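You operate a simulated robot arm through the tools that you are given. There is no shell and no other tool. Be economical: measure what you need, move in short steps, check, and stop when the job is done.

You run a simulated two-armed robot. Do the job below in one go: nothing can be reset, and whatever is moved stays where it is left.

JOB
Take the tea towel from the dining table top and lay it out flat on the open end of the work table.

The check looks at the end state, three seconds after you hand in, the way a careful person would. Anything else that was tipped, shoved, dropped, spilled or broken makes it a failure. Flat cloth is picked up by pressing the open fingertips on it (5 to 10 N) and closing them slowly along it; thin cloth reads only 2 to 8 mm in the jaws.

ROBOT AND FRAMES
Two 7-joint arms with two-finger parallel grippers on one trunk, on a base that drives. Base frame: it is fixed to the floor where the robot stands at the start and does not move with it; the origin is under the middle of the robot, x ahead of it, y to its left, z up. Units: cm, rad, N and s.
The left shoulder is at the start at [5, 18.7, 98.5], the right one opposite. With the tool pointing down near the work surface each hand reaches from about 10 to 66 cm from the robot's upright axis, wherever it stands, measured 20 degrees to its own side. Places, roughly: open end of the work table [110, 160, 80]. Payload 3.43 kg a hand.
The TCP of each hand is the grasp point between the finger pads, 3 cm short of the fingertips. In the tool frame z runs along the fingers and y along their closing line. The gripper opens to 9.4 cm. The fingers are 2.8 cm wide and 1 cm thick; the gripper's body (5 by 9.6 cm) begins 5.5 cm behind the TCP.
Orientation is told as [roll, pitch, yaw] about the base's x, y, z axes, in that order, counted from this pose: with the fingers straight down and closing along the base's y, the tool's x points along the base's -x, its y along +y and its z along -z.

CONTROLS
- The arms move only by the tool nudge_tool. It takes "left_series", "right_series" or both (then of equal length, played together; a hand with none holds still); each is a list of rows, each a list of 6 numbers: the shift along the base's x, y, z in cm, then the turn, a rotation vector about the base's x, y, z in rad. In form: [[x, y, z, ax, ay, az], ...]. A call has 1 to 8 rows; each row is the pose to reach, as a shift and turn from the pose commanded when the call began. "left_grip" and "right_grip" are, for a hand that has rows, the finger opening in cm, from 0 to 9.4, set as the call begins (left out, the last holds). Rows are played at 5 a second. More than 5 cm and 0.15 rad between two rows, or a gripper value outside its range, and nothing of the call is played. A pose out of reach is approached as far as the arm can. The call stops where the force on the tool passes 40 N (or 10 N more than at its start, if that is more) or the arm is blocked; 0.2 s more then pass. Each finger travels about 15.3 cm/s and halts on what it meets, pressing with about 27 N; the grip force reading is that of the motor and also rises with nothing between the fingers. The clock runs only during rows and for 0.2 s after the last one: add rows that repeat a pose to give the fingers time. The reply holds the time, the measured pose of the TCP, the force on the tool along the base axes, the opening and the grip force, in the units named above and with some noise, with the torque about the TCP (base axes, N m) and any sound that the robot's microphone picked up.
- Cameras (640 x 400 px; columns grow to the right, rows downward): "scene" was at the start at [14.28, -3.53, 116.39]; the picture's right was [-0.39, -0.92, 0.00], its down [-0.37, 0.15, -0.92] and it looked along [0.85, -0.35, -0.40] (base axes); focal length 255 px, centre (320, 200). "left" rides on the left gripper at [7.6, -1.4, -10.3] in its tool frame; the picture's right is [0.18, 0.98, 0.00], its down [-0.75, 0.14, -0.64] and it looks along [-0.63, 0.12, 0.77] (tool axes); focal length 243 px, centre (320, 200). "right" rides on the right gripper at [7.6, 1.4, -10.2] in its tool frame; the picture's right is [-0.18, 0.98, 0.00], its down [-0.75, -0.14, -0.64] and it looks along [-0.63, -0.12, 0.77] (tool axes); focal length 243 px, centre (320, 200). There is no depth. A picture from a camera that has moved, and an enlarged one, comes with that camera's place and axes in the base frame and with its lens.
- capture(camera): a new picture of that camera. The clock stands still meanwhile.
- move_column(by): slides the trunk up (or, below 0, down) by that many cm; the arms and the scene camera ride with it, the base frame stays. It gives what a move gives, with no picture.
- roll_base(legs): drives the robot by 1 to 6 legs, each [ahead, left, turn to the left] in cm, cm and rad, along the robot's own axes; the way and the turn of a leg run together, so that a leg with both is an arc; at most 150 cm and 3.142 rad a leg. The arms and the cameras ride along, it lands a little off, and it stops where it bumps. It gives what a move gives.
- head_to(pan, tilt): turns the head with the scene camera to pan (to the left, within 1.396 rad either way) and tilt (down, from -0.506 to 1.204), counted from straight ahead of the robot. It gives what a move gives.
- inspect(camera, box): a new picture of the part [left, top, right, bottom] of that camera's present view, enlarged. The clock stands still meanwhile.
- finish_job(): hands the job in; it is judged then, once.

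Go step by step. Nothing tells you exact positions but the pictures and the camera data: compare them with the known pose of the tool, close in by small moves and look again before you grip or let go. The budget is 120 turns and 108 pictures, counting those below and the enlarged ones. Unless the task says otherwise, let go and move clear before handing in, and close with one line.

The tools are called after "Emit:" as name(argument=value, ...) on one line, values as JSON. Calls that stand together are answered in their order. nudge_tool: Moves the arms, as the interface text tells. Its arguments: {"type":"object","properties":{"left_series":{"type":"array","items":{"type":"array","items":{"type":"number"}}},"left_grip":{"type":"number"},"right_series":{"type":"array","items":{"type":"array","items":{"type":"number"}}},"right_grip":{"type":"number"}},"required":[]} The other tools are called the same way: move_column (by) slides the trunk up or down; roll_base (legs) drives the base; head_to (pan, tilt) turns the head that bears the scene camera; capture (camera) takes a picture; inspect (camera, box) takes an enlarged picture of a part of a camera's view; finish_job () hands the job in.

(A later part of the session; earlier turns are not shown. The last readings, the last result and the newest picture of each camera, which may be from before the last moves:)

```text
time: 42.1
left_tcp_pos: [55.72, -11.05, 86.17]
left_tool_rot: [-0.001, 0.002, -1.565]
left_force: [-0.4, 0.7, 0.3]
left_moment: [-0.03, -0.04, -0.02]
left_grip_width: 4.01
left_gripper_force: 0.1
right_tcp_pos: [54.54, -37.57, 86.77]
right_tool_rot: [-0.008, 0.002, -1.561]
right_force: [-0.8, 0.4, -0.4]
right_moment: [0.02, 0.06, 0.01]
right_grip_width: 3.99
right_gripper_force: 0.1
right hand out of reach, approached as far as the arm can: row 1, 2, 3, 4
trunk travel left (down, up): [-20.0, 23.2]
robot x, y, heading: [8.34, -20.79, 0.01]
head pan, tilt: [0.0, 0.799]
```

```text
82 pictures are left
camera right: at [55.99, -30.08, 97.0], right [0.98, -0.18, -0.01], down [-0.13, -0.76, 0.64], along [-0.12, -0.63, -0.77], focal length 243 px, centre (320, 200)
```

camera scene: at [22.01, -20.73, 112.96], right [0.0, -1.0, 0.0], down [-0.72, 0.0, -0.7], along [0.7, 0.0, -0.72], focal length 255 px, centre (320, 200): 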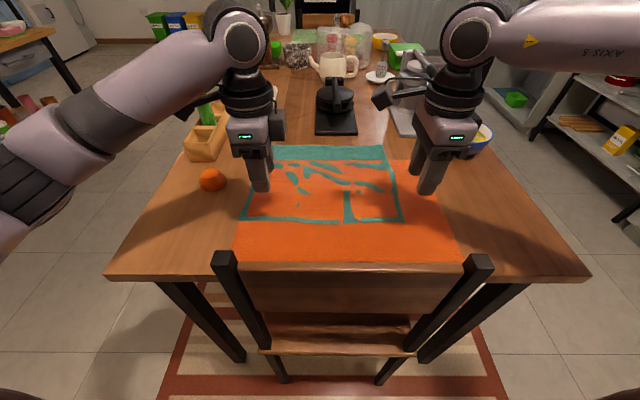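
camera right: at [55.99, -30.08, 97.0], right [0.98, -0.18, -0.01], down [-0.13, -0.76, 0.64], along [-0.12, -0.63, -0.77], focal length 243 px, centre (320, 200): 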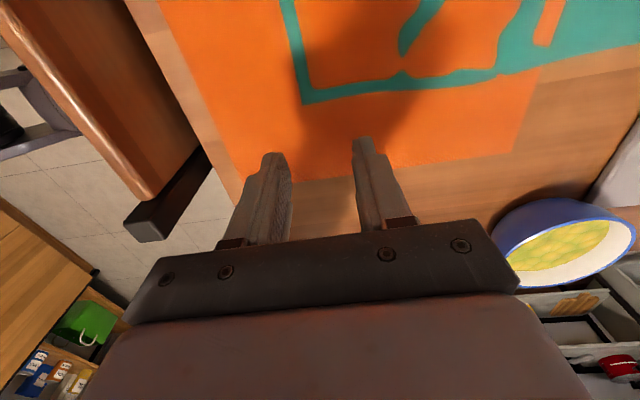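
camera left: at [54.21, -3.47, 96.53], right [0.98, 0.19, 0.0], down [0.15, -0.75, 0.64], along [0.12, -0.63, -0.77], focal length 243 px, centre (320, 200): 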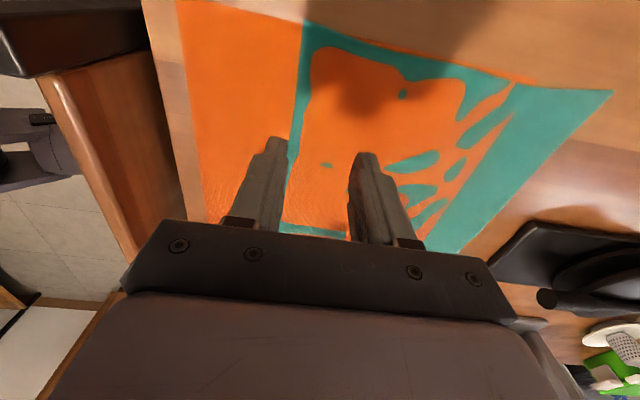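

Again blocked after 3 cm, possibly against a chair leg; the chair still looks in place. I lift the hands a bit, back off 3 cm and try the left shift again from there.

Emit:
roll_base(legs=[[-3, 0, 0]])

Emit:
roll_base(legs=[[0, 4, 0]])

Emit:
head_to(pan=0.5, tilt=0.85)

Emit:
capture(camera="scene")

```text
time: 42.9
left_tcp_pos: [52.72, -10.96, 86.26]
left_tool_rot: [0.0, -0.001, -1.566]
left_force: [-0.5, -0.5, 0.0]
left_moment: [-0.02, 0.01, -0.02]
left_grip_width: 4.0
left_gripper_force: 0.0
right_tcp_pos: [51.43, -37.74, 86.75]
right_tool_rot: [-0.005, 0.003, -1.562]
right_force: [-0.7, -0.4, 0.2]
right_moment: [0.0, -0.02, 0.01]
right_grip_width: 4.02
right_gripper_force: 0.0
trunk travel left (down, up): [-20.0, 23.2]
robot x, y, heading: [5.18, -20.87, 0.002]
head pan, tilt: [0.0, 0.799]
```

```text
time: 43.8
left_tcp_pos: [52.62, -6.96, 86.25]
left_tool_rot: [0.0, 0.0, -1.566]
left_force: [0.0, -0.4, -0.2]
left_moment: [0.02, 0.0, 0.03]
left_grip_width: 3.98
left_gripper_force: 0.0
right_tcp_pos: [51.55, -33.68, 86.76]
right_tool_rot: [-0.007, 0.002, -1.563]
right_force: [0.1, 0.1, -0.7]
right_moment: [-0.01, 0.0, 0.02]
right_grip_width: 4.01
right_gripper_force: 0.1
trunk travel left (down, up): [-20.0, 23.2]
robot x, y, heading: [5.24, -16.98, 0.005]
head pan, tilt: [0.0, 0.799]
```

```text
time: 44.7
left_tcp_pos: [52.61, -7.03, 86.2]
left_tool_rot: [0.0, 0.0, -1.566]
left_force: [0.1, -0.5, 0.3]
left_moment: [0.01, 0.01, 0.0]
left_grip_width: 4.01
left_gripper_force: 0.0
right_tcp_pos: [51.59, -33.6, 86.83]
right_tool_rot: [-0.008, 0.002, -1.563]
right_force: [-0.7, 0.5, -0.6]
right_moment: [-0.02, -0.02, -0.04]
right_grip_width: 4.0
right_gripper_force: 0.2
trunk travel left (down, up): [-20.0, 23.2]
robot x, y, heading: [5.27, -16.43, 0.001]
head pan, tilt: [0.499, 0.85]
```

```text
81 pictures are left
camera scene: at [17.77, -13.02, 112.56], right [0.48, -0.88, 0.0], down [-0.66, -0.36, -0.66], along [0.58, 0.32, -0.75], focal length 255 px, centre (320, 200)
```

scene: 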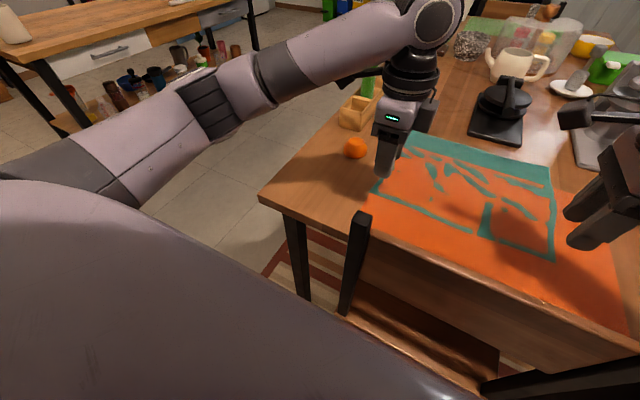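

The shift worked. I test whether the right hand, lower down, can extend to x≈55.5; otherwise I'll use a different finger direction.

Emit:
nudge_tool(right_series=[[2, 0, -2, 0, 0, 0], [4, 0, -4, 0, 0, 0], [4, 0, -4, 0, 0, 0]], left_series=[[1, -0.5, -2, 0, 0, 0], [3, -1, -4, 0, 0, 0], [3, -1, -4, 0, 0, 0]])

Emit:
capture(camera="right")

Emit:
capture(camera="left")

```text
time: 45.5
left_tcp_pos: [55.66, -8.03, 82.2]
left_tool_rot: [0.0, 0.0, -1.565]
left_force: [-0.6, -0.6, 0.6]
left_moment: [-0.03, 0.0, 0.03]
left_grip_width: 4.01
left_gripper_force: 0.1
right_tcp_pos: [53.47, -35.94, 83.41]
right_tool_rot: [-0.006, 0.003, -1.564]
right_force: [0.6, -0.5, -0.2]
right_moment: [0.01, 0.02, -0.02]
right_grip_width: 4.03
right_gripper_force: 0.0
right hand out of reach, approached as far as the arm can: row 1, 2, 3
trunk travel left (down, up): [-20.0, 23.2]
robot x, y, heading: [4.92, -17.15, 0.004]
head pan, tilt: [0.499, 0.85]
```

```text
80 pictures are left
camera right: at [54.97, -28.39, 93.68], right [0.98, -0.18, -0.01], down [-0.13, -0.76, 0.64], along [-0.12, -0.63, -0.77], focal length 243 px, centre (320, 200)
```

right: 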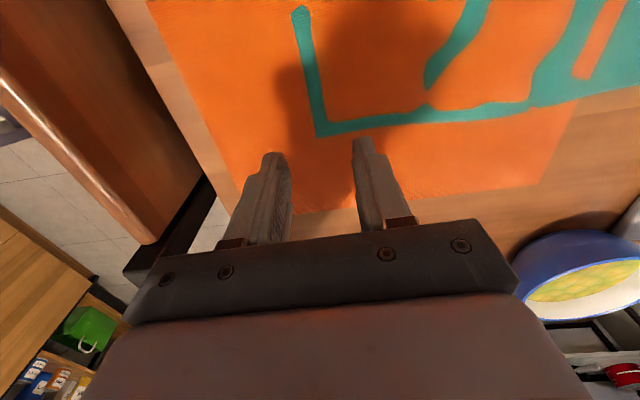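

```text
79 pictures are left
camera left: at [54.21, -0.49, 92.4], right [0.98, 0.19, 0.0], down [0.14, -0.75, 0.64], along [0.12, -0.63, -0.77], focal length 243 px, centre (320, 200)
```

left: 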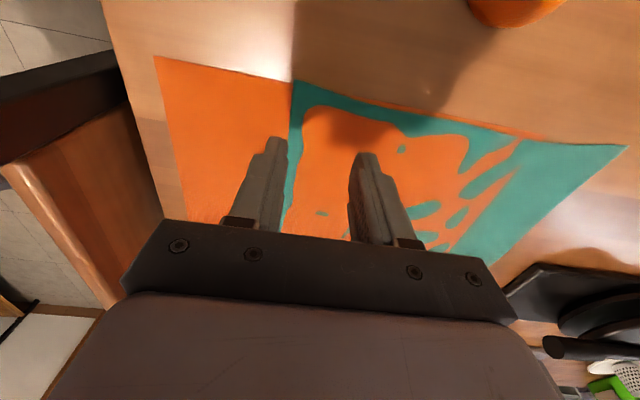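

The near-right towel corner is at about (53.3,-36.3), the near-left at (53.6,-4.7). The right hand falls short with this finger direction, so I turn it back to closing along y, where it reaches further.

Emit:
nudge_tool(right_series=[[0, 0, 3, 0, 0, 0.15], [-1, 0, 6, 0, 0, 0.3], [-1, 0, 6, 0, 0, 0.45], [-1, 0, 6, 0, 0, 0.6], [-1, 0, 6, 0, 0, 0.75], [-1, 0, 6, 0, 0, 0.9], [-1, 0, 6, 0, 0, 1.05], [-1, 0, 6, 0, 0, 1.2]])

Emit:
nudge_tool(right_series=[[0, 0, 0, 0, 0, 0.12], [0, 0, 0, 0, 0, 0.24], [0, 0, 0, 0, 0, 0.363], [2, 1, -1, 0, -0.1, 0.363], [4, 2, -3, 0, -0.2, 0.363], [4, 2, -5, 0, -0.3, 0.363]])

Emit:
capture(camera="right")

```text
time: 47.3
left_tcp_pos: [55.64, -7.94, 82.17]
left_tool_rot: [0.002, 0.001, -1.566]
left_force: [0.2, 0.0, 0.3]
left_moment: [-0.01, 0.03, 0.0]
left_grip_width: 4.02
left_gripper_force: 0.0
right_tcp_pos: [52.38, -35.79, 89.37]
right_tool_rot: [-0.008, 0.001, -0.361]
right_force: [0.4, 1.0, 0.4]
right_moment: [0.01, -0.02, 0.0]
right_grip_width: 4.01
right_gripper_force: 0.1
trunk travel left (down, up): [-20.0, 23.2]
robot x, y, heading: [5.01, -16.68, -0.007]
head pan, tilt: [0.499, 0.85]
```

```text
time: 48.7
left_tcp_pos: [55.65, -8.0, 82.09]
left_tool_rot: [0.0, 0.0, -1.566]
left_force: [0.8, -1.2, -1.2]
left_moment: [-0.02, -0.04, -0.02]
left_grip_width: 3.98
left_gripper_force: 0.0
right_tcp_pos: [56.64, -34.04, 84.56]
right_tool_rot: [0.046, -0.294, -0.002]
right_force: [-0.3, 0.3, -0.6]
right_moment: [0.02, 0.01, -0.01]
right_grip_width: 4.01
right_gripper_force: 0.1
trunk travel left (down, up): [-20.0, 23.2]
robot x, y, heading: [5.37, -16.93, 0.004]
head pan, tilt: [0.499, 0.85]
```

```text
78 pictures are left
camera right: at [46.28, -33.11, 92.14], right [0.17, 0.98, 0.1], down [0.54, -0.17, 0.83], along [0.83, -0.09, -0.56], focal length 243 px, centre (320, 200)
```

right: 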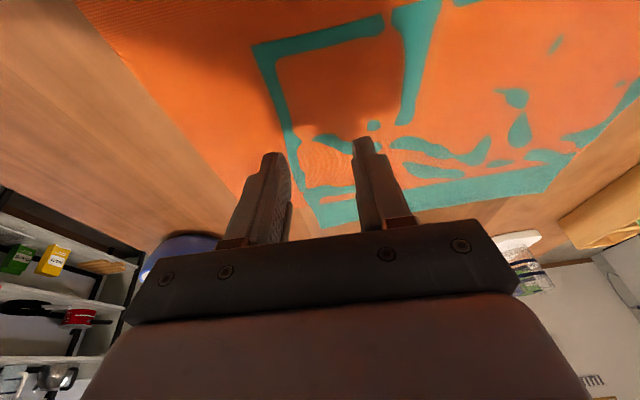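

Both hands now reach. I shift the left a touch inward past the edge and bring both sets of fingertips close to the cloth.

Emit:
nudge_tool(right_series=[[-1, 0.2, -1.5, 0, 0, 0], [-2, 0.4, -3, 0, 0, 0], [-2.5, 0.4, -4.2, 0, 0, 0], [-2.5, 0.4, -4.2, 0, 0, 0]], left_series=[[0.7, 0, -0.7, 0, 0, 0], [1.5, 0, -1.4, 0, 0, 0], [1.5, 0, -2.2, 0, 0, 0], [1.5, 0, -2.2, 0, 0, 0]])

Emit:
capture(camera="right")

Emit:
capture(camera="left")

```text
time: 49.7
left_tcp_pos: [57.06, -8.03, 80.04]
left_tool_rot: [0.001, 0.0, -1.566]
left_force: [-0.5, 0.3, 0.1]
left_moment: [-0.01, -0.02, 0.02]
left_grip_width: 4.01
left_gripper_force: 0.1
right_tcp_pos: [53.99, -33.53, 80.08]
right_tool_rot: [0.046, -0.292, -0.007]
right_force: [0.1, -0.1, -0.5]
right_moment: [0.01, 0.02, 0.02]
right_grip_width: 4.03
right_gripper_force: 0.0
trunk travel left (down, up): [-20.0, 23.2]
robot x, y, heading: [5.26, -17.06, 0.004]
head pan, tilt: [0.499, 0.85]
```

```text
77 pictures are left
camera right: at [43.68, -32.65, 87.91], right [0.17, 0.98, 0.1], down [0.54, -0.17, 0.82], along [0.83, -0.09, -0.56], focal length 243 px, centre (320, 200)
```

right: 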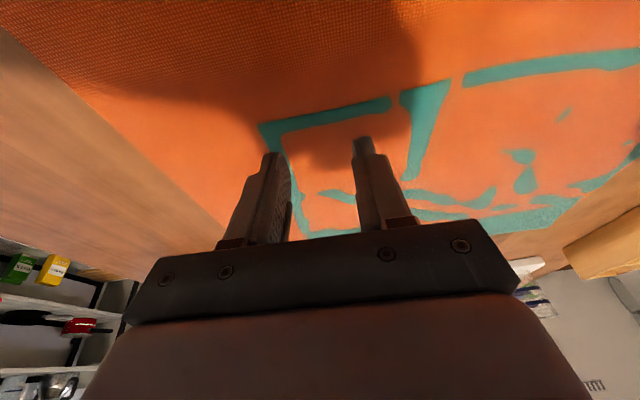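

```text
76 pictures are left
camera left: at [55.62, -0.47, 90.32], right [0.98, 0.19, 0.0], down [0.14, -0.75, 0.64], along [0.12, -0.63, -0.77], focal length 243 px, centre (320, 200)
```

left: 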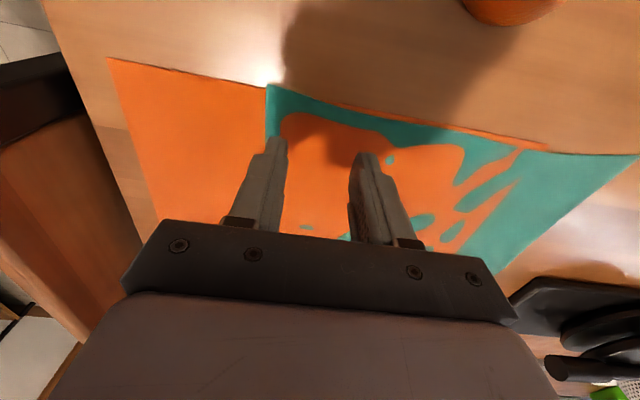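

The right hand's outer finger is right at the cloth border, so I shift it 1.7 cm inward and 1 cm forward, then press down gently with both.

Emit:
nudge_tool(right_series=[[1, 1.7, 0, 0, 0, 0], [1, 1.7, -0.3, 0, 0, 0], [1, 1.7, -0.6, 0, 0, 0], [1, 1.7, -0.6, 0, 0, 0]], left_series=[[0, 0, 0, 0, 0, 0], [0, 0, -0.4, 0, 0, 0], [0, 0, -0.8, 0, 0, 0], [0, 0, -0.8, 0, 0, 0]])

```text
time: 50.7
left_tcp_pos: [57.14, -8.02, 79.28]
left_tool_rot: [-0.001, 0.0, -1.567]
left_force: [-0.1, 0.8, -0.6]
left_moment: [-0.03, 0.03, -0.01]
left_grip_width: 4.0
left_gripper_force: 0.0
right_tcp_pos: [54.37, -32.86, 79.89]
right_tool_rot: [0.048, -0.291, -0.005]
right_force: [-0.7, -1.1, -0.3]
right_moment: [-0.03, -0.01, 0.01]
right_grip_width: 3.99
right_gripper_force: 0.1
right hand out of reach, approached as far as the arm can: row 1, 2, 3, 4
trunk travel left (down, up): [-20.0, 23.2]
robot x, y, heading: [5.36, -16.85, 0.002]
head pan, tilt: [0.499, 0.85]
```

The right arm's limit tightens as it goes down, so I lower the trunk 6 cm with the hands raised by the same amount.

Emit:
nudge_tool(right_series=[[0, 0, 3, 0, 0, 0], [0, 0, 6, 0, 0, 0], [0, 0, 8, 0, 0, 0]], left_series=[[0, 0, 3, 0, 0, 0], [0, 0, 6, 0, 0, 0], [0, 0, 8, 0, 0, 0]])

Emit:
move_column(by=-6)

Emit:
nudge_tool(right_series=[[0, 0, -0.5, 0, 0, 0], [0, 0, -1, 0, 0, 0], [0, 0, -1.5, 0, 0, 0]])

```text
time: 51.5
left_tcp_pos: [57.17, -8.06, 87.02]
left_tool_rot: [0.001, 0.001, -1.566]
left_force: [-0.7, 0.9, 0.4]
left_moment: [0.02, 0.02, -0.01]
left_grip_width: 3.98
left_gripper_force: 0.1
right_tcp_pos: [54.22, -32.99, 88.06]
right_tool_rot: [0.047, -0.292, -0.003]
right_force: [0.8, -0.4, -0.7]
right_moment: [0.02, -0.01, 0.03]
right_grip_width: 3.97
right_gripper_force: 0.1
trunk travel left (down, up): [-20.0, 23.2]
robot x, y, heading: [5.32, -16.73, -0.001]
head pan, tilt: [0.499, 0.85]
```

```text
time: 52.5
left_tcp_pos: [57.24, -8.12, 81.14]
left_tool_rot: [0.0, 0.0, -1.565]
left_force: [-0.6, 0.1, 0.7]
left_moment: [-0.01, 0.0, 0.04]
left_grip_width: 4.02
left_gripper_force: 0.1
right_tcp_pos: [54.27, -32.94, 81.92]
right_tool_rot: [0.047, -0.291, -0.005]
right_force: [0.4, -0.2, 0.9]
right_moment: [0.0, -0.03, 0.03]
right_grip_width: 4.02
right_gripper_force: 0.1
trunk travel left (down, up): [-14.0, 29.2]
robot x, y, heading: [4.94, -17.09, -0.0]
head pan, tilt: [0.499, 0.85]
```

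```text
time: 53.3
left_tcp_pos: [57.09, -8.2, 81.14]
left_tool_rot: [0.001, 0.0, -1.565]
left_force: [-0.3, -0.9, -0.5]
left_moment: [-0.02, 0.03, 0.01]
left_grip_width: 4.0
left_gripper_force: 0.1
right_tcp_pos: [54.27, -32.84, 80.49]
right_tool_rot: [0.048, -0.292, -0.004]
right_force: [-0.3, 0.0, 0.6]
right_moment: [-0.02, 0.01, -0.01]
right_grip_width: 3.98
right_gripper_force: 0.1
trunk travel left (down, up): [-14.0, 29.2]
robot x, y, heading: [5.23, -16.69, 0.0]
head pan, tilt: [0.499, 0.85]
```

Emit:
nudge_tool(right_series=[[0.7, 0.7, 0, 0, 0, 0], [0.7, 0.7, -0.4, 0, 0, 0], [0.7, 0.7, -0.8, 0, 0, 0], [0.7, 0.7, -0.8, 0, 0, 0]], left_series=[[0, 0, -0.8, 0, 0, 0], [0, 0, -1.5, 0, 0, 0], [0, 0, -2.1, 0, 0, 0], [0, 0, -2.1, 0, 0, 0]])

```text
time: 54.3
left_tcp_pos: [57.23, -8.01, 79.05]
left_tool_rot: [0.0, 0.002, -1.566]
left_force: [-1.1, -0.9, -0.2]
left_moment: [0.03, 0.0, -0.01]
left_grip_width: 4.01
left_gripper_force: 0.1
right_tcp_pos: [54.99, -32.19, 79.73]
right_tool_rot: [0.048, -0.291, -0.005]
right_force: [0.1, -0.9, 0.3]
right_moment: [-0.01, 0.02, 0.0]
right_grip_width: 4.01
right_gripper_force: 0.0
trunk travel left (down, up): [-14.0, 29.2]
robot x, y, heading: [5.22, -16.7, 0.005]
head pan, tilt: [0.499, 0.85]
```

No contact yet; continuing down in small steps.

Emit:
nudge_tool(right_series=[[0, 0, -0.2, 0, 0, 0], [0, 0, -0.4, 0, 0, 0], [0, 0, -0.6, 0, 0, 0]], left_series=[[0, 0, -0.2, 0, 0, 0], [0, 0, -0.4, 0, 0, 0], [0, 0, -0.6, 0, 0, 0]])

Emit:
capture(camera="left")

Emit:
capture(camera="right")

```text
time: 55.1
left_tcp_pos: [57.17, -8.08, 78.47]
left_tool_rot: [0.0, 0.001, -1.565]
left_force: [0.1, -0.2, 0.6]
left_moment: [0.02, 0.0, -0.02]
left_grip_width: 4.0
left_gripper_force: 0.0
right_tcp_pos: [54.92, -32.16, 79.04]
right_tool_rot: [0.047, -0.292, -0.005]
right_force: [0.0, 0.1, -0.1]
right_moment: [0.02, 0.02, -0.01]
right_grip_width: 3.99
right_gripper_force: 0.0
trunk travel left (down, up): [-14.0, 29.2]
robot x, y, heading: [5.01, -16.85, -0.001]
head pan, tilt: [0.499, 0.85]
```

```text
75 pictures are left
camera left: at [55.74, -0.56, 88.72], right [0.98, 0.19, 0.0], down [0.14, -0.75, 0.64], along [0.12, -0.63, -0.77], focal length 243 px, centre (320, 200)
```

left: 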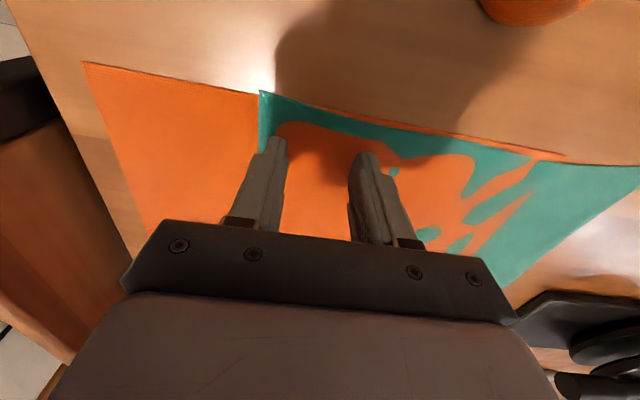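

```text
74 pictures are left
camera right: at [44.66, -31.27, 86.76], right [0.17, 0.98, 0.1], down [0.54, -0.17, 0.82], along [0.83, -0.09, -0.56], focal length 243 px, centre (320, 200)
```

right: 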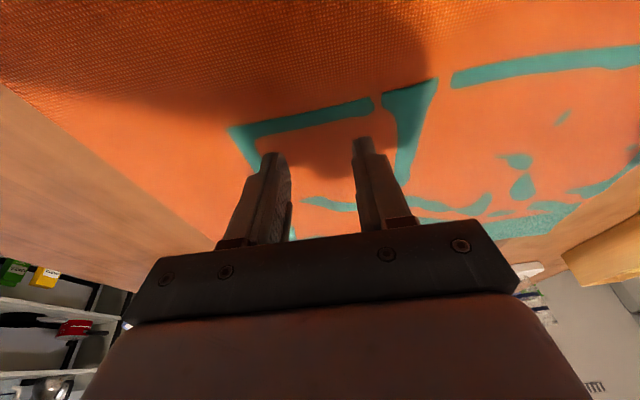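

Positions look right, still above the surface. Continuing down.

Emit:
nudge_tool(right_series=[[0, 0, -0.2, 0, 0, 0], [0, 0, -0.4, 0, 0, 0], [0, 0, -0.6, 0, 0, 0]], left_series=[[0, 0, -0.2, 0, 0, 0], [0, 0, -0.4, 0, 0, 0], [0, 0, -0.6, 0, 0, 0]])

```text
time: 55.9
left_tcp_pos: [57.2, -8.01, 78.16]
left_tool_rot: [0.005, -0.001, -1.568]
left_force: [-0.1, -0.4, 19.8]
left_moment: [-0.01, 0.55, -0.02]
left_grip_width: 4.0
left_gripper_force: 0.1
right_tcp_pos: [54.87, -32.19, 78.55]
right_tool_rot: [0.047, -0.293, -0.006]
right_force: [0.5, 0.3, 0.6]
right_moment: [0.02, 0.0, -0.04]
right_grip_width: 3.99
right_gripper_force: 0.1
trunk travel left (down, up): [-14.0, 29.2]
robot x, y, heading: [5.2, -16.76, 0.003]
head pan, tilt: [0.499, 0.85]
```

Left touches (20 N); surface is about z 75.2. I ease the left up a little and bring the right into contact.

Emit:
nudge_tool(right_series=[[0, 0, -0.1, 0, 0, 0], [0, 0, -0.2, 0, 0, 0], [0, 0, -0.2, 0, 0, 0]], left_series=[[0, 0, 0.1, 0, 0, 0], [0, 0, 0.17, 0, 0, 0], [0, 0, 0.17, 0, 0, 0]])

```text
time: 56.7
left_tcp_pos: [57.13, -8.04, 78.16]
left_tool_rot: [0.003, -0.002, -1.567]
left_force: [1.5, -2.5, 11.9]
left_moment: [-0.06, 0.22, 0.03]
left_grip_width: 3.94
left_gripper_force: 0.0
right_tcp_pos: [54.81, -32.25, 78.45]
right_tool_rot: [0.049, -0.297, -0.005]
right_force: [-3.3, -1.3, 15.2]
right_moment: [-0.46, 0.13, -0.09]
right_grip_width: 4.03
right_gripper_force: 0.0
trunk travel left (down, up): [-14.0, 29.2]
robot x, y, heading: [5.39, -16.75, 0.008]
head pan, tilt: [0.499, 0.85]
```

Both touch. I ease to about 8 N and start closing in stages.

Emit:
nudge_tool(right_series=[[0, 0, 0.1, 0, 0, 0], [0, 0, 0.1, 0, 0, 0]], left_series=[[0, 0, 0.06, 0, 0, 0], [0, 0, 0.06, 0, 0, 0]])

Emit:
nudge_tool(right_grip=3.2, left_grip=3.2, right_series=[[0, 0, 0, 0, 0, 0], [0, 0, 0, 0, 0, 0]], left_series=[[0, 0, 0, 0, 0, 0], [0, 0, 0, 0, 0, 0]])

Emit:
nudge_tool(right_grip=2.4, left_grip=2.4, right_series=[[0, 0, 0, 0, 0, 0], [0, 0, 0, 0, 0, 0]], left_series=[[0, 0, 0, 0, 0, 0], [0, 0, 0, 0, 0, 0]])

Emit:
capture(camera="left")

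Emit:
capture(camera="right")

```text
time: 57.3
left_tcp_pos: [57.23, -8.06, 78.13]
left_tool_rot: [0.002, 0.0, -1.565]
left_force: [2.0, -1.9, 12.7]
left_moment: [-0.06, 0.28, 0.06]
left_grip_width: 3.92
left_gripper_force: 0.0
right_tcp_pos: [54.97, -32.22, 78.42]
right_tool_rot: [0.046, -0.296, -0.003]
right_force: [-1.6, -0.2, 15.2]
right_moment: [-0.36, 0.08, -0.01]
right_grip_width: 3.95
right_gripper_force: 0.1
trunk travel left (down, up): [-14.0, 29.2]
robot x, y, heading: [5.27, -16.49, -0.001]
head pan, tilt: [0.499, 0.85]
```

```text
time: 57.9
left_tcp_pos: [57.19, -8.07, 78.08]
left_tool_rot: [0.004, 0.0, -1.566]
left_force: [2.7, 0.3, 13.0]
left_moment: [-0.03, 0.22, -0.01]
left_grip_width: 3.05
left_gripper_force: 0.0
right_tcp_pos: [54.78, -32.24, 78.49]
right_tool_rot: [0.047, -0.294, -0.006]
right_force: [-0.2, -3.3, 14.9]
right_moment: [-0.41, 0.04, 0.05]
right_grip_width: 3.35
right_gripper_force: 1.4
trunk travel left (down, up): [-14.0, 29.2]
robot x, y, heading: [5.25, -16.9, 0.001]
head pan, tilt: [0.499, 0.85]
```

```text
time: 58.5
left_tcp_pos: [57.1, -8.02, 78.04]
left_tool_rot: [0.002, -0.002, -1.567]
left_force: [1.1, -0.2, 14.0]
left_moment: [-0.01, 0.17, 0.0]
left_grip_width: 2.24
left_gripper_force: 0.1
right_tcp_pos: [54.9, -32.24, 78.38]
right_tool_rot: [0.048, -0.294, -0.005]
right_force: [0.4, -2.4, 14.3]
right_moment: [-0.36, 0.09, -0.03]
right_grip_width: 2.51
right_gripper_force: 0.9
trunk travel left (down, up): [-14.0, 29.2]
robot x, y, heading: [5.16, -16.74, 0.003]
head pan, tilt: [0.499, 0.85]
```

```text
73 pictures are left
camera left: at [55.65, -0.55, 88.43], right [0.98, 0.19, 0.0], down [0.14, -0.75, 0.64], along [0.12, -0.63, -0.77], focal length 243 px, centre (320, 200)
```

left: 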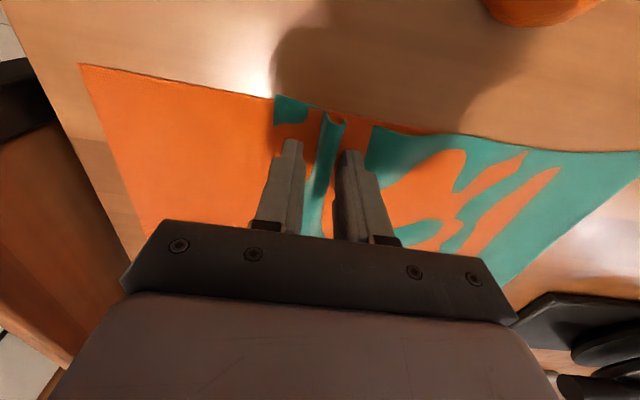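

```text
72 pictures are left
camera right: at [44.58, -31.3, 86.13], right [0.17, 0.98, 0.1], down [0.54, -0.17, 0.83], along [0.83, -0.09, -0.56], focal length 243 px, centre (320, 200)
```

right: 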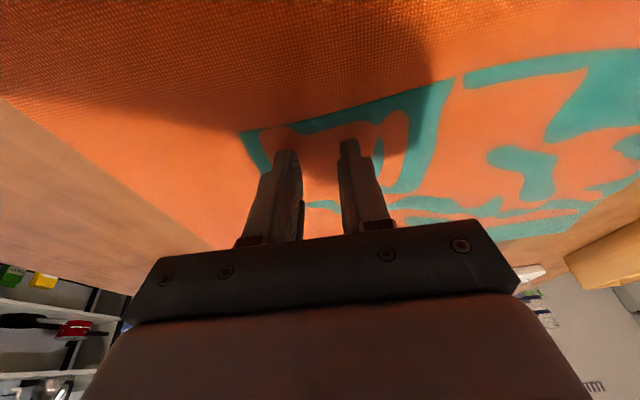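

The teal cloth is pleating between the fingers while the mat stays put: teal is the towel. I close the rest of the way.

Emit:
nudge_tool(right_grip=1.6, left_grip=1.4, right_series=[[0, 0, 0, 0, 0, 0], [0, 0, 0, 0, 0, 0]], left_series=[[0, 0, 0, 0, 0, 0], [0, 0, 0, 0, 0, 0]])

Emit:
nudge_tool(right_grip=0.8, left_grip=0.6, right_series=[[0, 0, 0, 0, 0, 0], [0, 0, 0, 0, 0, 0]], left_series=[[0, 0, 0, 0, 0, 0], [0, 0, 0, 0, 0, 0]])

Emit:
nudge_tool(right_grip=0, left_grip=0, right_series=[[0, 0, 0, 0, 0, 0], [0, 0, 0, 0, 0, 0], [0, 0, 0, 0, 0, 0]], left_series=[[0, 0, 0, 0, 0, 0], [0, 0, 0, 0, 0, 0], [0, 0, 0, 0, 0, 0]])

Emit:
capture(camera="left")

Emit:
capture(camera="right")

```text
time: 59.1
left_tcp_pos: [57.1, -8.09, 78.1]
left_tool_rot: [0.004, 0.0, -1.565]
left_force: [3.0, -1.5, 14.7]
left_moment: [-0.05, 0.08, 0.02]
left_grip_width: 1.22
left_gripper_force: 0.0
right_tcp_pos: [54.82, -32.16, 78.36]
right_tool_rot: [0.05, -0.293, -0.003]
right_force: [-0.2, 2.2, 10.7]
right_moment: [-0.03, 0.07, -0.03]
right_grip_width: 1.39
right_gripper_force: 0.1
trunk travel left (down, up): [-14.0, 29.2]
robot x, y, heading: [5.43, -16.91, 0.001]
head pan, tilt: [0.499, 0.85]
```

```text
time: 59.7
left_tcp_pos: [57.15, -8.09, 78.23]
left_tool_rot: [0.003, 0.001, -1.569]
left_force: [-3.2, 0.3, 14.2]
left_moment: [0.03, 0.22, -0.03]
left_grip_width: 0.72
left_gripper_force: 27.0
right_tcp_pos: [54.88, -32.32, 78.48]
right_tool_rot: [0.049, -0.294, -0.006]
right_force: [0.9, 1.3, 7.3]
right_moment: [0.0, 0.0, -0.01]
right_grip_width: 0.7
right_gripper_force: 0.0
trunk travel left (down, up): [-14.0, 29.2]
robot x, y, heading: [5.19, -17.13, 0.008]
head pan, tilt: [0.499, 0.85]
```

```text
time: 60.5
left_tcp_pos: [57.16, -8.03, 78.2]
left_tool_rot: [0.002, 0.0, -1.566]
left_force: [-3.4, 1.0, 15.4]
left_moment: [0.05, 0.29, 0.0]
left_grip_width: 0.7
left_gripper_force: 26.5
right_tcp_pos: [54.93, -32.36, 78.35]
right_tool_rot: [0.046, -0.292, -0.004]
right_force: [0.3, -0.9, 5.6]
right_moment: [-0.08, 0.0, 0.01]
right_grip_width: 0.0
right_gripper_force: 27.1
trunk travel left (down, up): [-14.0, 29.2]
robot x, y, heading: [5.2, -16.52, 0.0]
head pan, tilt: [0.499, 0.85]
```

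```text
71 pictures are left
camera left: at [55.64, -0.56, 88.43], right [0.98, 0.19, 0.0], down [0.14, -0.75, 0.64], along [0.12, -0.63, -0.77], focal length 243 px, centre (320, 200)
```

left: 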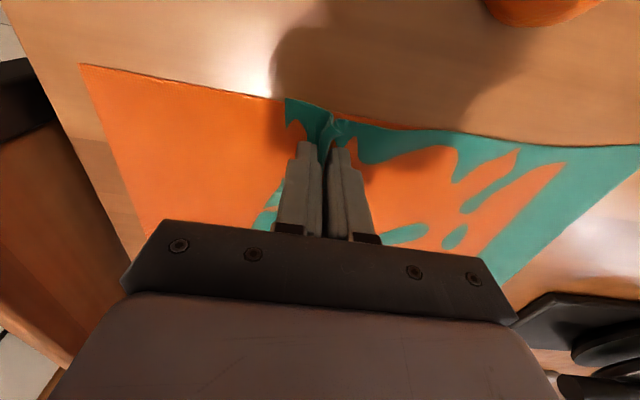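

```text
70 pictures are left
camera right: at [44.57, -31.32, 86.09], right [0.17, 0.98, 0.1], down [0.54, -0.17, 0.83], along [0.83, -0.09, -0.56], focal length 243 px, centre (320, 200)
```

right: 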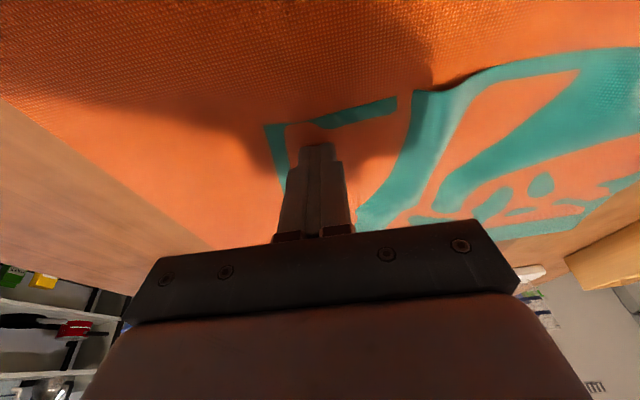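

The left hand has the cloth (0.7 cm); the right slipped off (0 cm) because its fingers were tilted and rolled. I raise the right, open it, square it up and retry.

Emit:
nudge_tool(right_grip=4.0, right_series=[[0, 0, 0.8, 0, 0, 0], [0, 0, 1.6, -0.02, 0.1, 0], [0.4, 0, 1.6, -0.048, 0.2, 0], [0.9, 0, 1.6, -0.048, 0.293, 0], [0.9, 0, 1.6, -0.048, 0.293, 0]])

Emit:
capture(camera="right")

```text
time: 61.7
left_tcp_pos: [57.08, -8.09, 78.13]
left_tool_rot: [0.004, 0.001, -1.566]
left_force: [-3.3, 1.9, 17.8]
left_moment: [-0.01, 0.25, -0.04]
left_grip_width: 0.71
left_gripper_force: 26.7
right_tcp_pos: [53.25, -34.94, 80.39]
right_tool_rot: [0.0, 0.0, 0.004]
right_force: [0.3, -0.2, 0.1]
right_moment: [-0.01, 0.01, 0.01]
right_grip_width: 3.98
right_gripper_force: 0.0
right hand out of reach, approached as far as the arm can: row 2, 3, 4, 5
trunk travel left (down, up): [-14.0, 29.2]
robot x, y, heading: [5.13, -16.88, 0.002]
head pan, tilt: [0.499, 0.85]
```

```text
69 pictures are left
camera right: at [45.56, -33.75, 90.71], right [0.18, 0.98, 0.0], down [0.75, -0.14, 0.64], along [0.63, -0.12, -0.77], focal length 243 px, centre (320, 200)
```

right: 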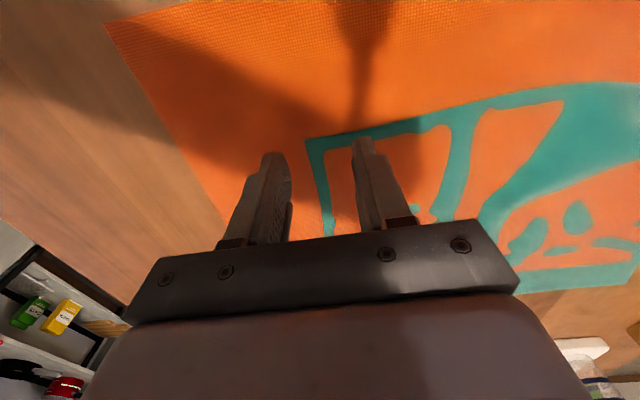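

Without tilt it doesn't reach; I put the 0.29 rad tilt back but with zero roll, so both fingertips touch evenly.

Emit:
nudge_tool(right_series=[[0.4, 0.6, 0, 0, -0.1, 0], [0.8, 1.2, 0, 0, -0.2, 0], [1.3, 2, 0, 0, -0.3, 0], [1.6, 2.4, -0.4, 0, -0.3, 0], [1.6, 2.4, -0.9, 0, -0.3, 0]])

Emit:
capture(camera="right")

```text
time: 62.9
left_tcp_pos: [57.2, -8.16, 78.14]
left_tool_rot: [0.002, -0.001, -1.566]
left_force: [-3.1, -0.2, 18.5]
left_moment: [0.03, 0.31, 0.0]
left_grip_width: 0.72
left_gripper_force: 27.1
right_tcp_pos: [54.75, -32.51, 79.53]
right_tool_rot: [-0.003, -0.3, 0.001]
right_force: [0.5, 0.3, -0.7]
right_moment: [0.03, -0.01, -0.02]
right_grip_width: 4.01
right_gripper_force: 0.0
trunk travel left (down, up): [-14.0, 29.2]
robot x, y, heading: [4.81, -17.18, 0.003]
head pan, tilt: [0.499, 0.85]
```

```text
68 pictures are left
camera right: at [44.45, -31.18, 87.16], right [0.17, 0.98, 0.05], down [0.53, -0.14, 0.84], along [0.83, -0.12, -0.55], focal length 243 px, centre (320, 200)
```

right: 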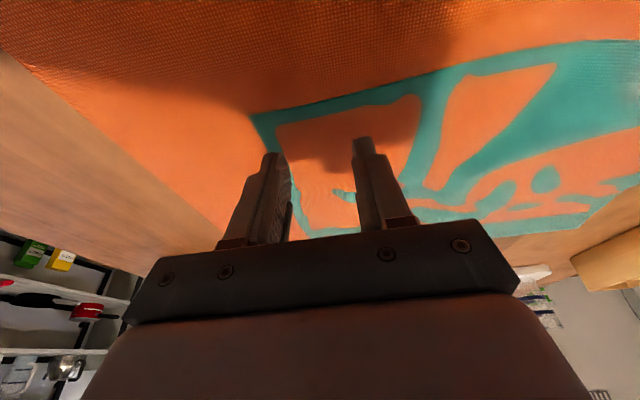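

Emit:
nudge_tool(right_series=[[0, 0, -0.4, 0, 0, 0], [0, 0, -0.8, 0, 0, 0], [0, 0, -1.05, 0, 0, 0], [0, 0, -1.2, 0, 0, 0], [0, 0, -1.2, 0, 0, 0]])

```text
time: 64.1
left_tcp_pos: [57.18, -8.1, 78.17]
left_tool_rot: [0.003, 0.001, -1.565]
left_force: [-2.8, 1.6, 18.4]
left_moment: [0.03, 0.25, 0.04]
left_grip_width: 0.72
left_gripper_force: 27.0
right_tcp_pos: [54.72, -32.61, 78.41]
right_tool_rot: [0.0, -0.301, 0.003]
right_force: [-0.1, 0.2, 3.3]
right_moment: [-0.02, 0.01, 0.0]
right_grip_width: 3.98
right_gripper_force: 0.1
trunk travel left (down, up): [-14.0, 29.2]
robot x, y, heading: [5.24, -16.66, 0.005]
head pan, tilt: [0.499, 0.85]
```

Contact at about 3 N; a touch more, then close in stages.

Emit:
nudge_tool(right_series=[[0, 0, -0.1, 0, 0, 0], [0, 0, -0.12, 0, 0, 0]])

Emit:
nudge_tool(right_grip=3.0, right_series=[[0, 0, 0, 0, 0, 0], [0, 0, 0, 0, 0, 0]])

Emit:
nudge_tool(right_grip=2.0, right_series=[[0, 0, 0, 0, 0, 0], [0, 0, 0, 0, 0, 0]])

Emit:
capture(camera="right")

```text
time: 64.7
left_tcp_pos: [57.12, -8.02, 78.22]
left_tool_rot: [0.002, 0.001, -1.565]
left_force: [-1.6, 0.7, 17.3]
left_moment: [-0.01, 0.19, 0.0]
left_grip_width: 0.71
left_gripper_force: 27.0
right_tcp_pos: [54.78, -32.63, 78.44]
right_tool_rot: [0.0, -0.302, 0.004]
right_force: [-1.4, -0.7, 6.8]
right_moment: [-0.04, 0.05, -0.04]
right_grip_width: 3.99
right_gripper_force: 0.1
trunk travel left (down, up): [-14.0, 29.2]
robot x, y, heading: [4.87, -16.55, 0.003]
head pan, tilt: [0.499, 0.85]
```

```text
time: 65.3
left_tcp_pos: [57.1, -8.06, 78.05]
left_tool_rot: [0.004, 0.0, -1.566]
left_force: [-0.2, 0.7, 16.8]
left_moment: [0.01, 0.17, 0.0]
left_grip_width: 0.71
left_gripper_force: 27.0
right_tcp_pos: [54.79, -32.62, 78.49]
right_tool_rot: [0.0, -0.302, 0.002]
right_force: [0.0, 1.2, 8.8]
right_moment: [-0.08, 0.0, 0.0]
right_grip_width: 2.94
right_gripper_force: 0.0
trunk travel left (down, up): [-14.0, 29.2]
robot x, y, heading: [5.17, -16.54, 0.001]
head pan, tilt: [0.499, 0.85]
```

```text
time: 65.9
left_tcp_pos: [57.12, -8.13, 78.13]
left_tool_rot: [0.002, -0.001, -1.566]
left_force: [0.2, -1.6, 16.3]
left_moment: [-0.05, 0.14, 0.02]
left_grip_width: 0.69
left_gripper_force: 26.4
right_tcp_pos: [54.88, -32.59, 78.37]
right_tool_rot: [0.001, -0.302, 0.004]
right_force: [1.0, 2.3, 10.9]
right_moment: [0.0, 0.02, -0.01]
right_grip_width: 1.98
right_gripper_force: 0.1
trunk travel left (down, up): [-14.0, 29.2]
robot x, y, heading: [5.34, -16.96, 0.002]
head pan, tilt: [0.499, 0.85]
```

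```text
67 pictures are left
camera right: at [44.44, -31.23, 85.93], right [0.17, 0.98, 0.05], down [0.53, -0.14, 0.84], along [0.83, -0.12, -0.54], focal length 243 px, centre (320, 200)
```

right: 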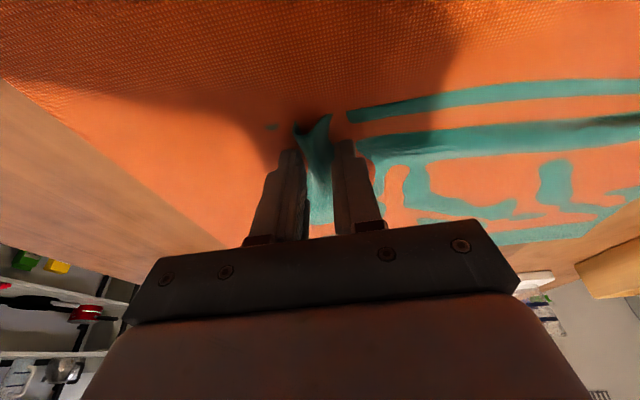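

A clean pleat stands between the right fingers now. Closing fully.

Emit:
nudge_tool(right_grip=1.2, right_series=[[0, 0, 0, 0, 0, 0], [0, 0, 0, 0, 0, 0]])

Emit:
nudge_tool(right_grip=0, right_series=[[0, 0, 0, 0, 0, 0], [0, 0, 0, 0, 0, 0], [0, 0, 0, 0, 0, 0]])

Emit:
capture(camera="right")

```text
time: 66.5
left_tcp_pos: [57.12, -8.16, 78.07]
left_tool_rot: [0.004, 0.001, -1.567]
left_force: [1.4, -1.7, 14.5]
left_moment: [-0.07, 0.07, 0.04]
left_grip_width: 0.7
left_gripper_force: 26.9
right_tcp_pos: [54.79, -32.51, 78.41]
right_tool_rot: [-0.001, -0.302, 0.003]
right_force: [0.4, 3.5, 11.7]
right_moment: [0.07, 0.01, -0.03]
right_grip_width: 1.17
right_gripper_force: 0.0
trunk travel left (down, up): [-14.0, 29.2]
robot x, y, heading: [5.23, -16.96, 0.004]
head pan, tilt: [0.499, 0.85]
```

```text
time: 67.3
left_tcp_pos: [57.01, -8.02, 78.25]
left_tool_rot: [0.006, -0.001, -1.567]
left_force: [1.9, -2.1, 12.6]
left_moment: [-0.1, 0.04, 0.02]
left_grip_width: 0.69
left_gripper_force: 26.9
right_tcp_pos: [54.88, -32.51, 78.34]
right_tool_rot: [0.0, -0.301, 0.005]
right_force: [-1.0, 3.3, 15.6]
right_moment: [0.12, 0.09, -0.01]
right_grip_width: 0.35
right_gripper_force: 27.5
trunk travel left (down, up): [-14.0, 29.2]
robot x, y, heading: [5.4, -16.66, -0.0]
head pan, tilt: [0.499, 0.85]
```

```text
66 pictures are left
camera right: at [44.42, -31.24, 85.94], right [0.17, 0.98, 0.05], down [0.53, -0.14, 0.84], along [0.83, -0.12, -0.54], focal length 243 px, centre (320, 200)
```

right: 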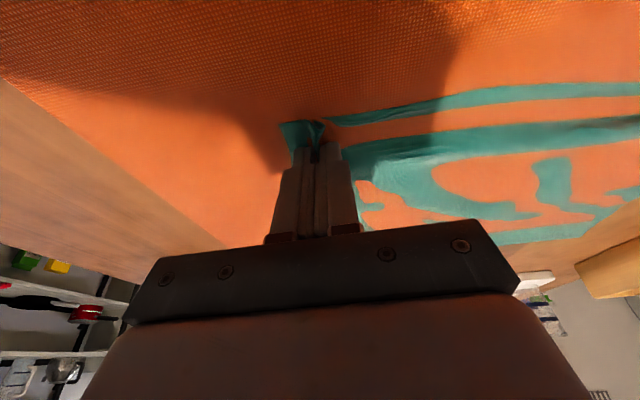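

Both hands hold the hem (0.7 and 0.35 cm). I lift with the trunk and check that only the towel comes up.

Emit:
move_column(by=6)

Emit:
head_to(pan=0.0, tilt=0.75)

Emit:
capture(camera="scene")

```text
time: 68.3
left_tcp_pos: [57.28, -8.06, 84.05]
left_tool_rot: [0.001, 0.001, -1.566]
left_force: [-1.0, -1.5, -1.1]
left_moment: [-0.06, -0.01, 0.0]
left_grip_width: 0.69
left_gripper_force: 27.1
right_tcp_pos: [54.93, -32.47, 84.12]
right_tool_rot: [-0.003, -0.299, 0.001]
right_force: [0.7, 1.5, 0.2]
right_moment: [0.0, 0.0, 0.02]
right_grip_width: 0.23
right_gripper_force: 26.6
trunk travel left (down, up): [-20.0, 23.2]
robot x, y, heading: [5.25, -17.02, 0.002]
head pan, tilt: [0.499, 0.85]
```

```text
time: 69.2
left_tcp_pos: [57.33, -8.14, 84.01]
left_tool_rot: [-0.001, 0.0, -1.567]
left_force: [-0.9, -1.3, -0.4]
left_moment: [0.0, -0.02, -0.01]
left_grip_width: 0.68
left_gripper_force: 26.9
right_tcp_pos: [54.83, -32.6, 84.17]
right_tool_rot: [-0.003, -0.298, 0.002]
right_force: [-0.4, 1.3, -0.2]
right_moment: [0.06, 0.01, 0.02]
right_grip_width: 0.22
right_gripper_force: 27.0
trunk travel left (down, up): [-20.0, 23.2]
robot x, y, heading: [5.17, -16.83, 0.005]
head pan, tilt: [0.0, 0.75]
```

```text
65 pictures are left
camera scene: at [19.21, -16.75, 113.35], right [0.0, -1.0, 0.0], down [-0.68, 0.0, -0.73], along [0.73, 0.0, -0.68], focal length 255 px, centre (320, 200)
```

scene: 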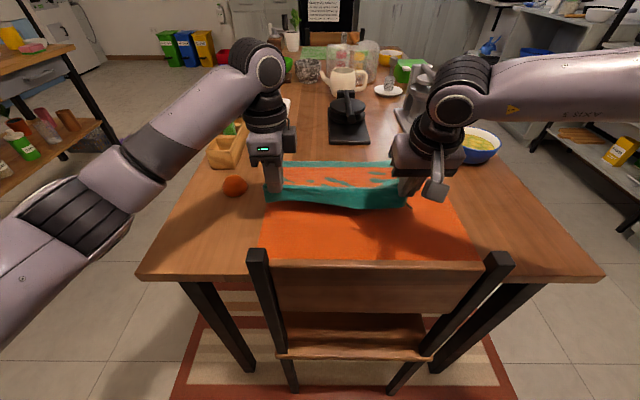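

The towel alone is lifting; the hem is a bit taut, so I bring the left hand in 0.8 cm, then lift further.

Emit:
nudge_tool(left_series=[[-0.5, -0.4, 0, 0, 0, 0], [-1, -0.8, 0, 0, 0, 0]])

Emit:
move_column(by=10)

Emit:
capture(camera="scene")

```text
time: 69.8
left_tcp_pos: [56.29, -8.96, 83.93]
left_tool_rot: [-0.001, -0.001, -1.565]
left_force: [0.0, -0.3, -0.4]
left_moment: [0.02, -0.01, 0.05]
left_grip_width: 0.69
left_gripper_force: 27.1
right_tcp_pos: [54.9, -32.62, 84.29]
right_tool_rot: [0.0, -0.298, 0.001]
right_force: [0.4, 0.1, 1.1]
right_moment: [0.0, 0.02, 0.01]
right_grip_width: 0.25
right_gripper_force: 27.3
trunk travel left (down, up): [-20.0, 23.2]
robot x, y, heading: [5.34, -16.58, 0.004]
head pan, tilt: [0.0, 0.75]
```

```text
time: 71.2
left_tcp_pos: [56.26, -8.91, 93.89]
left_tool_rot: [0.0, 0.001, -1.566]
left_force: [0.9, 0.7, -0.3]
left_moment: [0.03, -0.04, -0.01]
left_grip_width: 0.71
left_gripper_force: 27.2
right_tcp_pos: [54.91, -32.61, 94.16]
right_tool_rot: [-0.003, -0.297, 0.002]
right_force: [0.0, 0.8, -0.2]
right_moment: [0.0, 0.01, -0.01]
right_grip_width: 0.21
right_gripper_force: 26.4
trunk travel left (down, up): [-30.0, 13.2]
robot x, y, heading: [5.67, -16.82, 0.005]
head pan, tilt: [0.0, 0.75]
```

```text
64 pictures are left
camera scene: at [19.22, -16.75, 123.35], right [0.0, -1.0, 0.0], down [-0.68, 0.0, -0.73], along [0.73, 0.0, -0.68], focal length 255 px, centre (320, 200)
```

scene: 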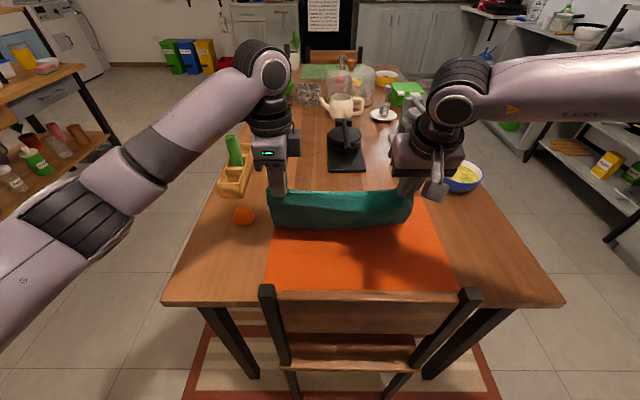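

Emit:
move_column(by=13)

Emit:
nudge_tool(left_series=[[-2, 0, 2, 0, 0, 0], [-4, 0, 4, 0, 0, 0], [-6, 0, 6, 0, 0, 0], [-8, 0, 8, 0, 0, 0]], right_series=[[-2, 0, 2, 0, 0, 0], [-4, 0, 4, 0, 0, 0], [-6, 0, 6, 0, 0, 0], [-8, 0, 8, 0, 0, 0]])

Emit:
head_to(pan=0.0, tilt=0.8)

Emit:
capture(camera="scene")

Emit:
capture(camera="right")

```text
time: 72.8
left_tcp_pos: [56.23, -9.05, 107.03]
left_tool_rot: [0.002, 0.0, -1.566]
left_force: [-0.4, -0.2, -0.9]
left_moment: [-0.04, 0.01, -0.01]
left_grip_width: 0.68
left_gripper_force: 27.2
right_tcp_pos: [54.92, -32.6, 107.25]
right_tool_rot: [-0.003, -0.299, 0.002]
right_force: [0.0, 0.5, 0.3]
right_moment: [0.01, -0.04, -0.02]
right_grip_width: 0.2
right_gripper_force: 27.2
trunk travel left (down, up): [-43.0, 0.2]
robot x, y, heading: [5.08, -16.94, -0.0]
head pan, tilt: [0.0, 0.75]
```

```text
time: 73.8
left_tcp_pos: [48.2, -8.78, 115.05]
left_tool_rot: [0.0, -0.003, -1.565]
left_force: [0.6, -0.1, 1.1]
left_moment: [-0.02, 0.02, -0.02]
left_grip_width: 0.71
left_gripper_force: 27.0
right_tcp_pos: [46.83, -32.46, 115.38]
right_tool_rot: [0.0, -0.3, 0.001]
right_force: [0.9, 0.1, 0.2]
right_moment: [0.01, -0.02, 0.01]
right_grip_width: 0.21
right_gripper_force: 26.6
trunk travel left (down, up): [-43.0, 0.2]
robot x, y, heading: [5.42, -16.51, 0.007]
head pan, tilt: [0.0, 0.75]
```

```text
time: 74.4
left_tcp_pos: [48.34, -8.89, 115.05]
left_tool_rot: [0.001, -0.001, -1.566]
left_force: [0.7, 0.4, -0.9]
left_moment: [0.0, -0.01, 0.01]
left_grip_width: 0.69
left_gripper_force: 27.2
right_tcp_pos: [46.93, -32.47, 115.18]
right_tool_rot: [0.0, -0.298, 0.001]
right_force: [-0.3, 0.7, -0.4]
right_moment: [0.03, 0.0, 0.02]
right_grip_width: 0.22
right_gripper_force: 27.1
trunk travel left (down, up): [-43.0, 0.2]
robot x, y, heading: [5.08, -16.84, -0.001]
head pan, tilt: [0.0, 0.799]
```

```text
63 pictures are left
camera scene: at [19.0, -16.76, 135.96], right [0.0, -1.0, 0.0], down [-0.72, 0.0, -0.7], along [0.7, 0.0, -0.72], focal length 255 px, centre (320, 200)
```

scene: 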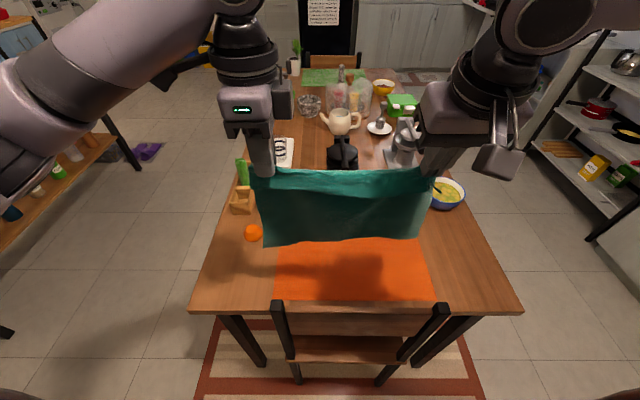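

```text
62 pictures are left
camera right: at [36.63, -31.1, 122.81], right [0.17, 0.98, 0.05], down [0.53, -0.14, 0.84], along [0.83, -0.12, -0.55], focal length 243 px, centre (320, 200)
```

right: 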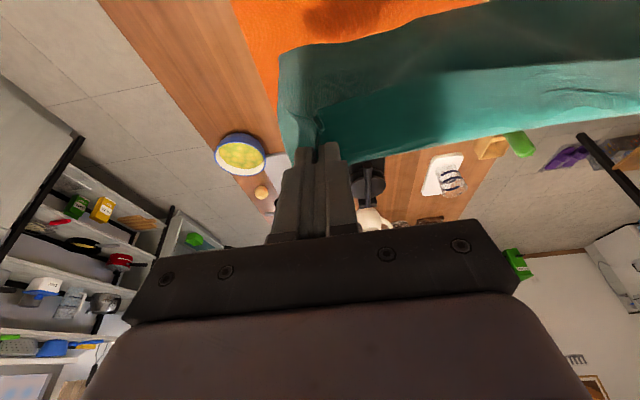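

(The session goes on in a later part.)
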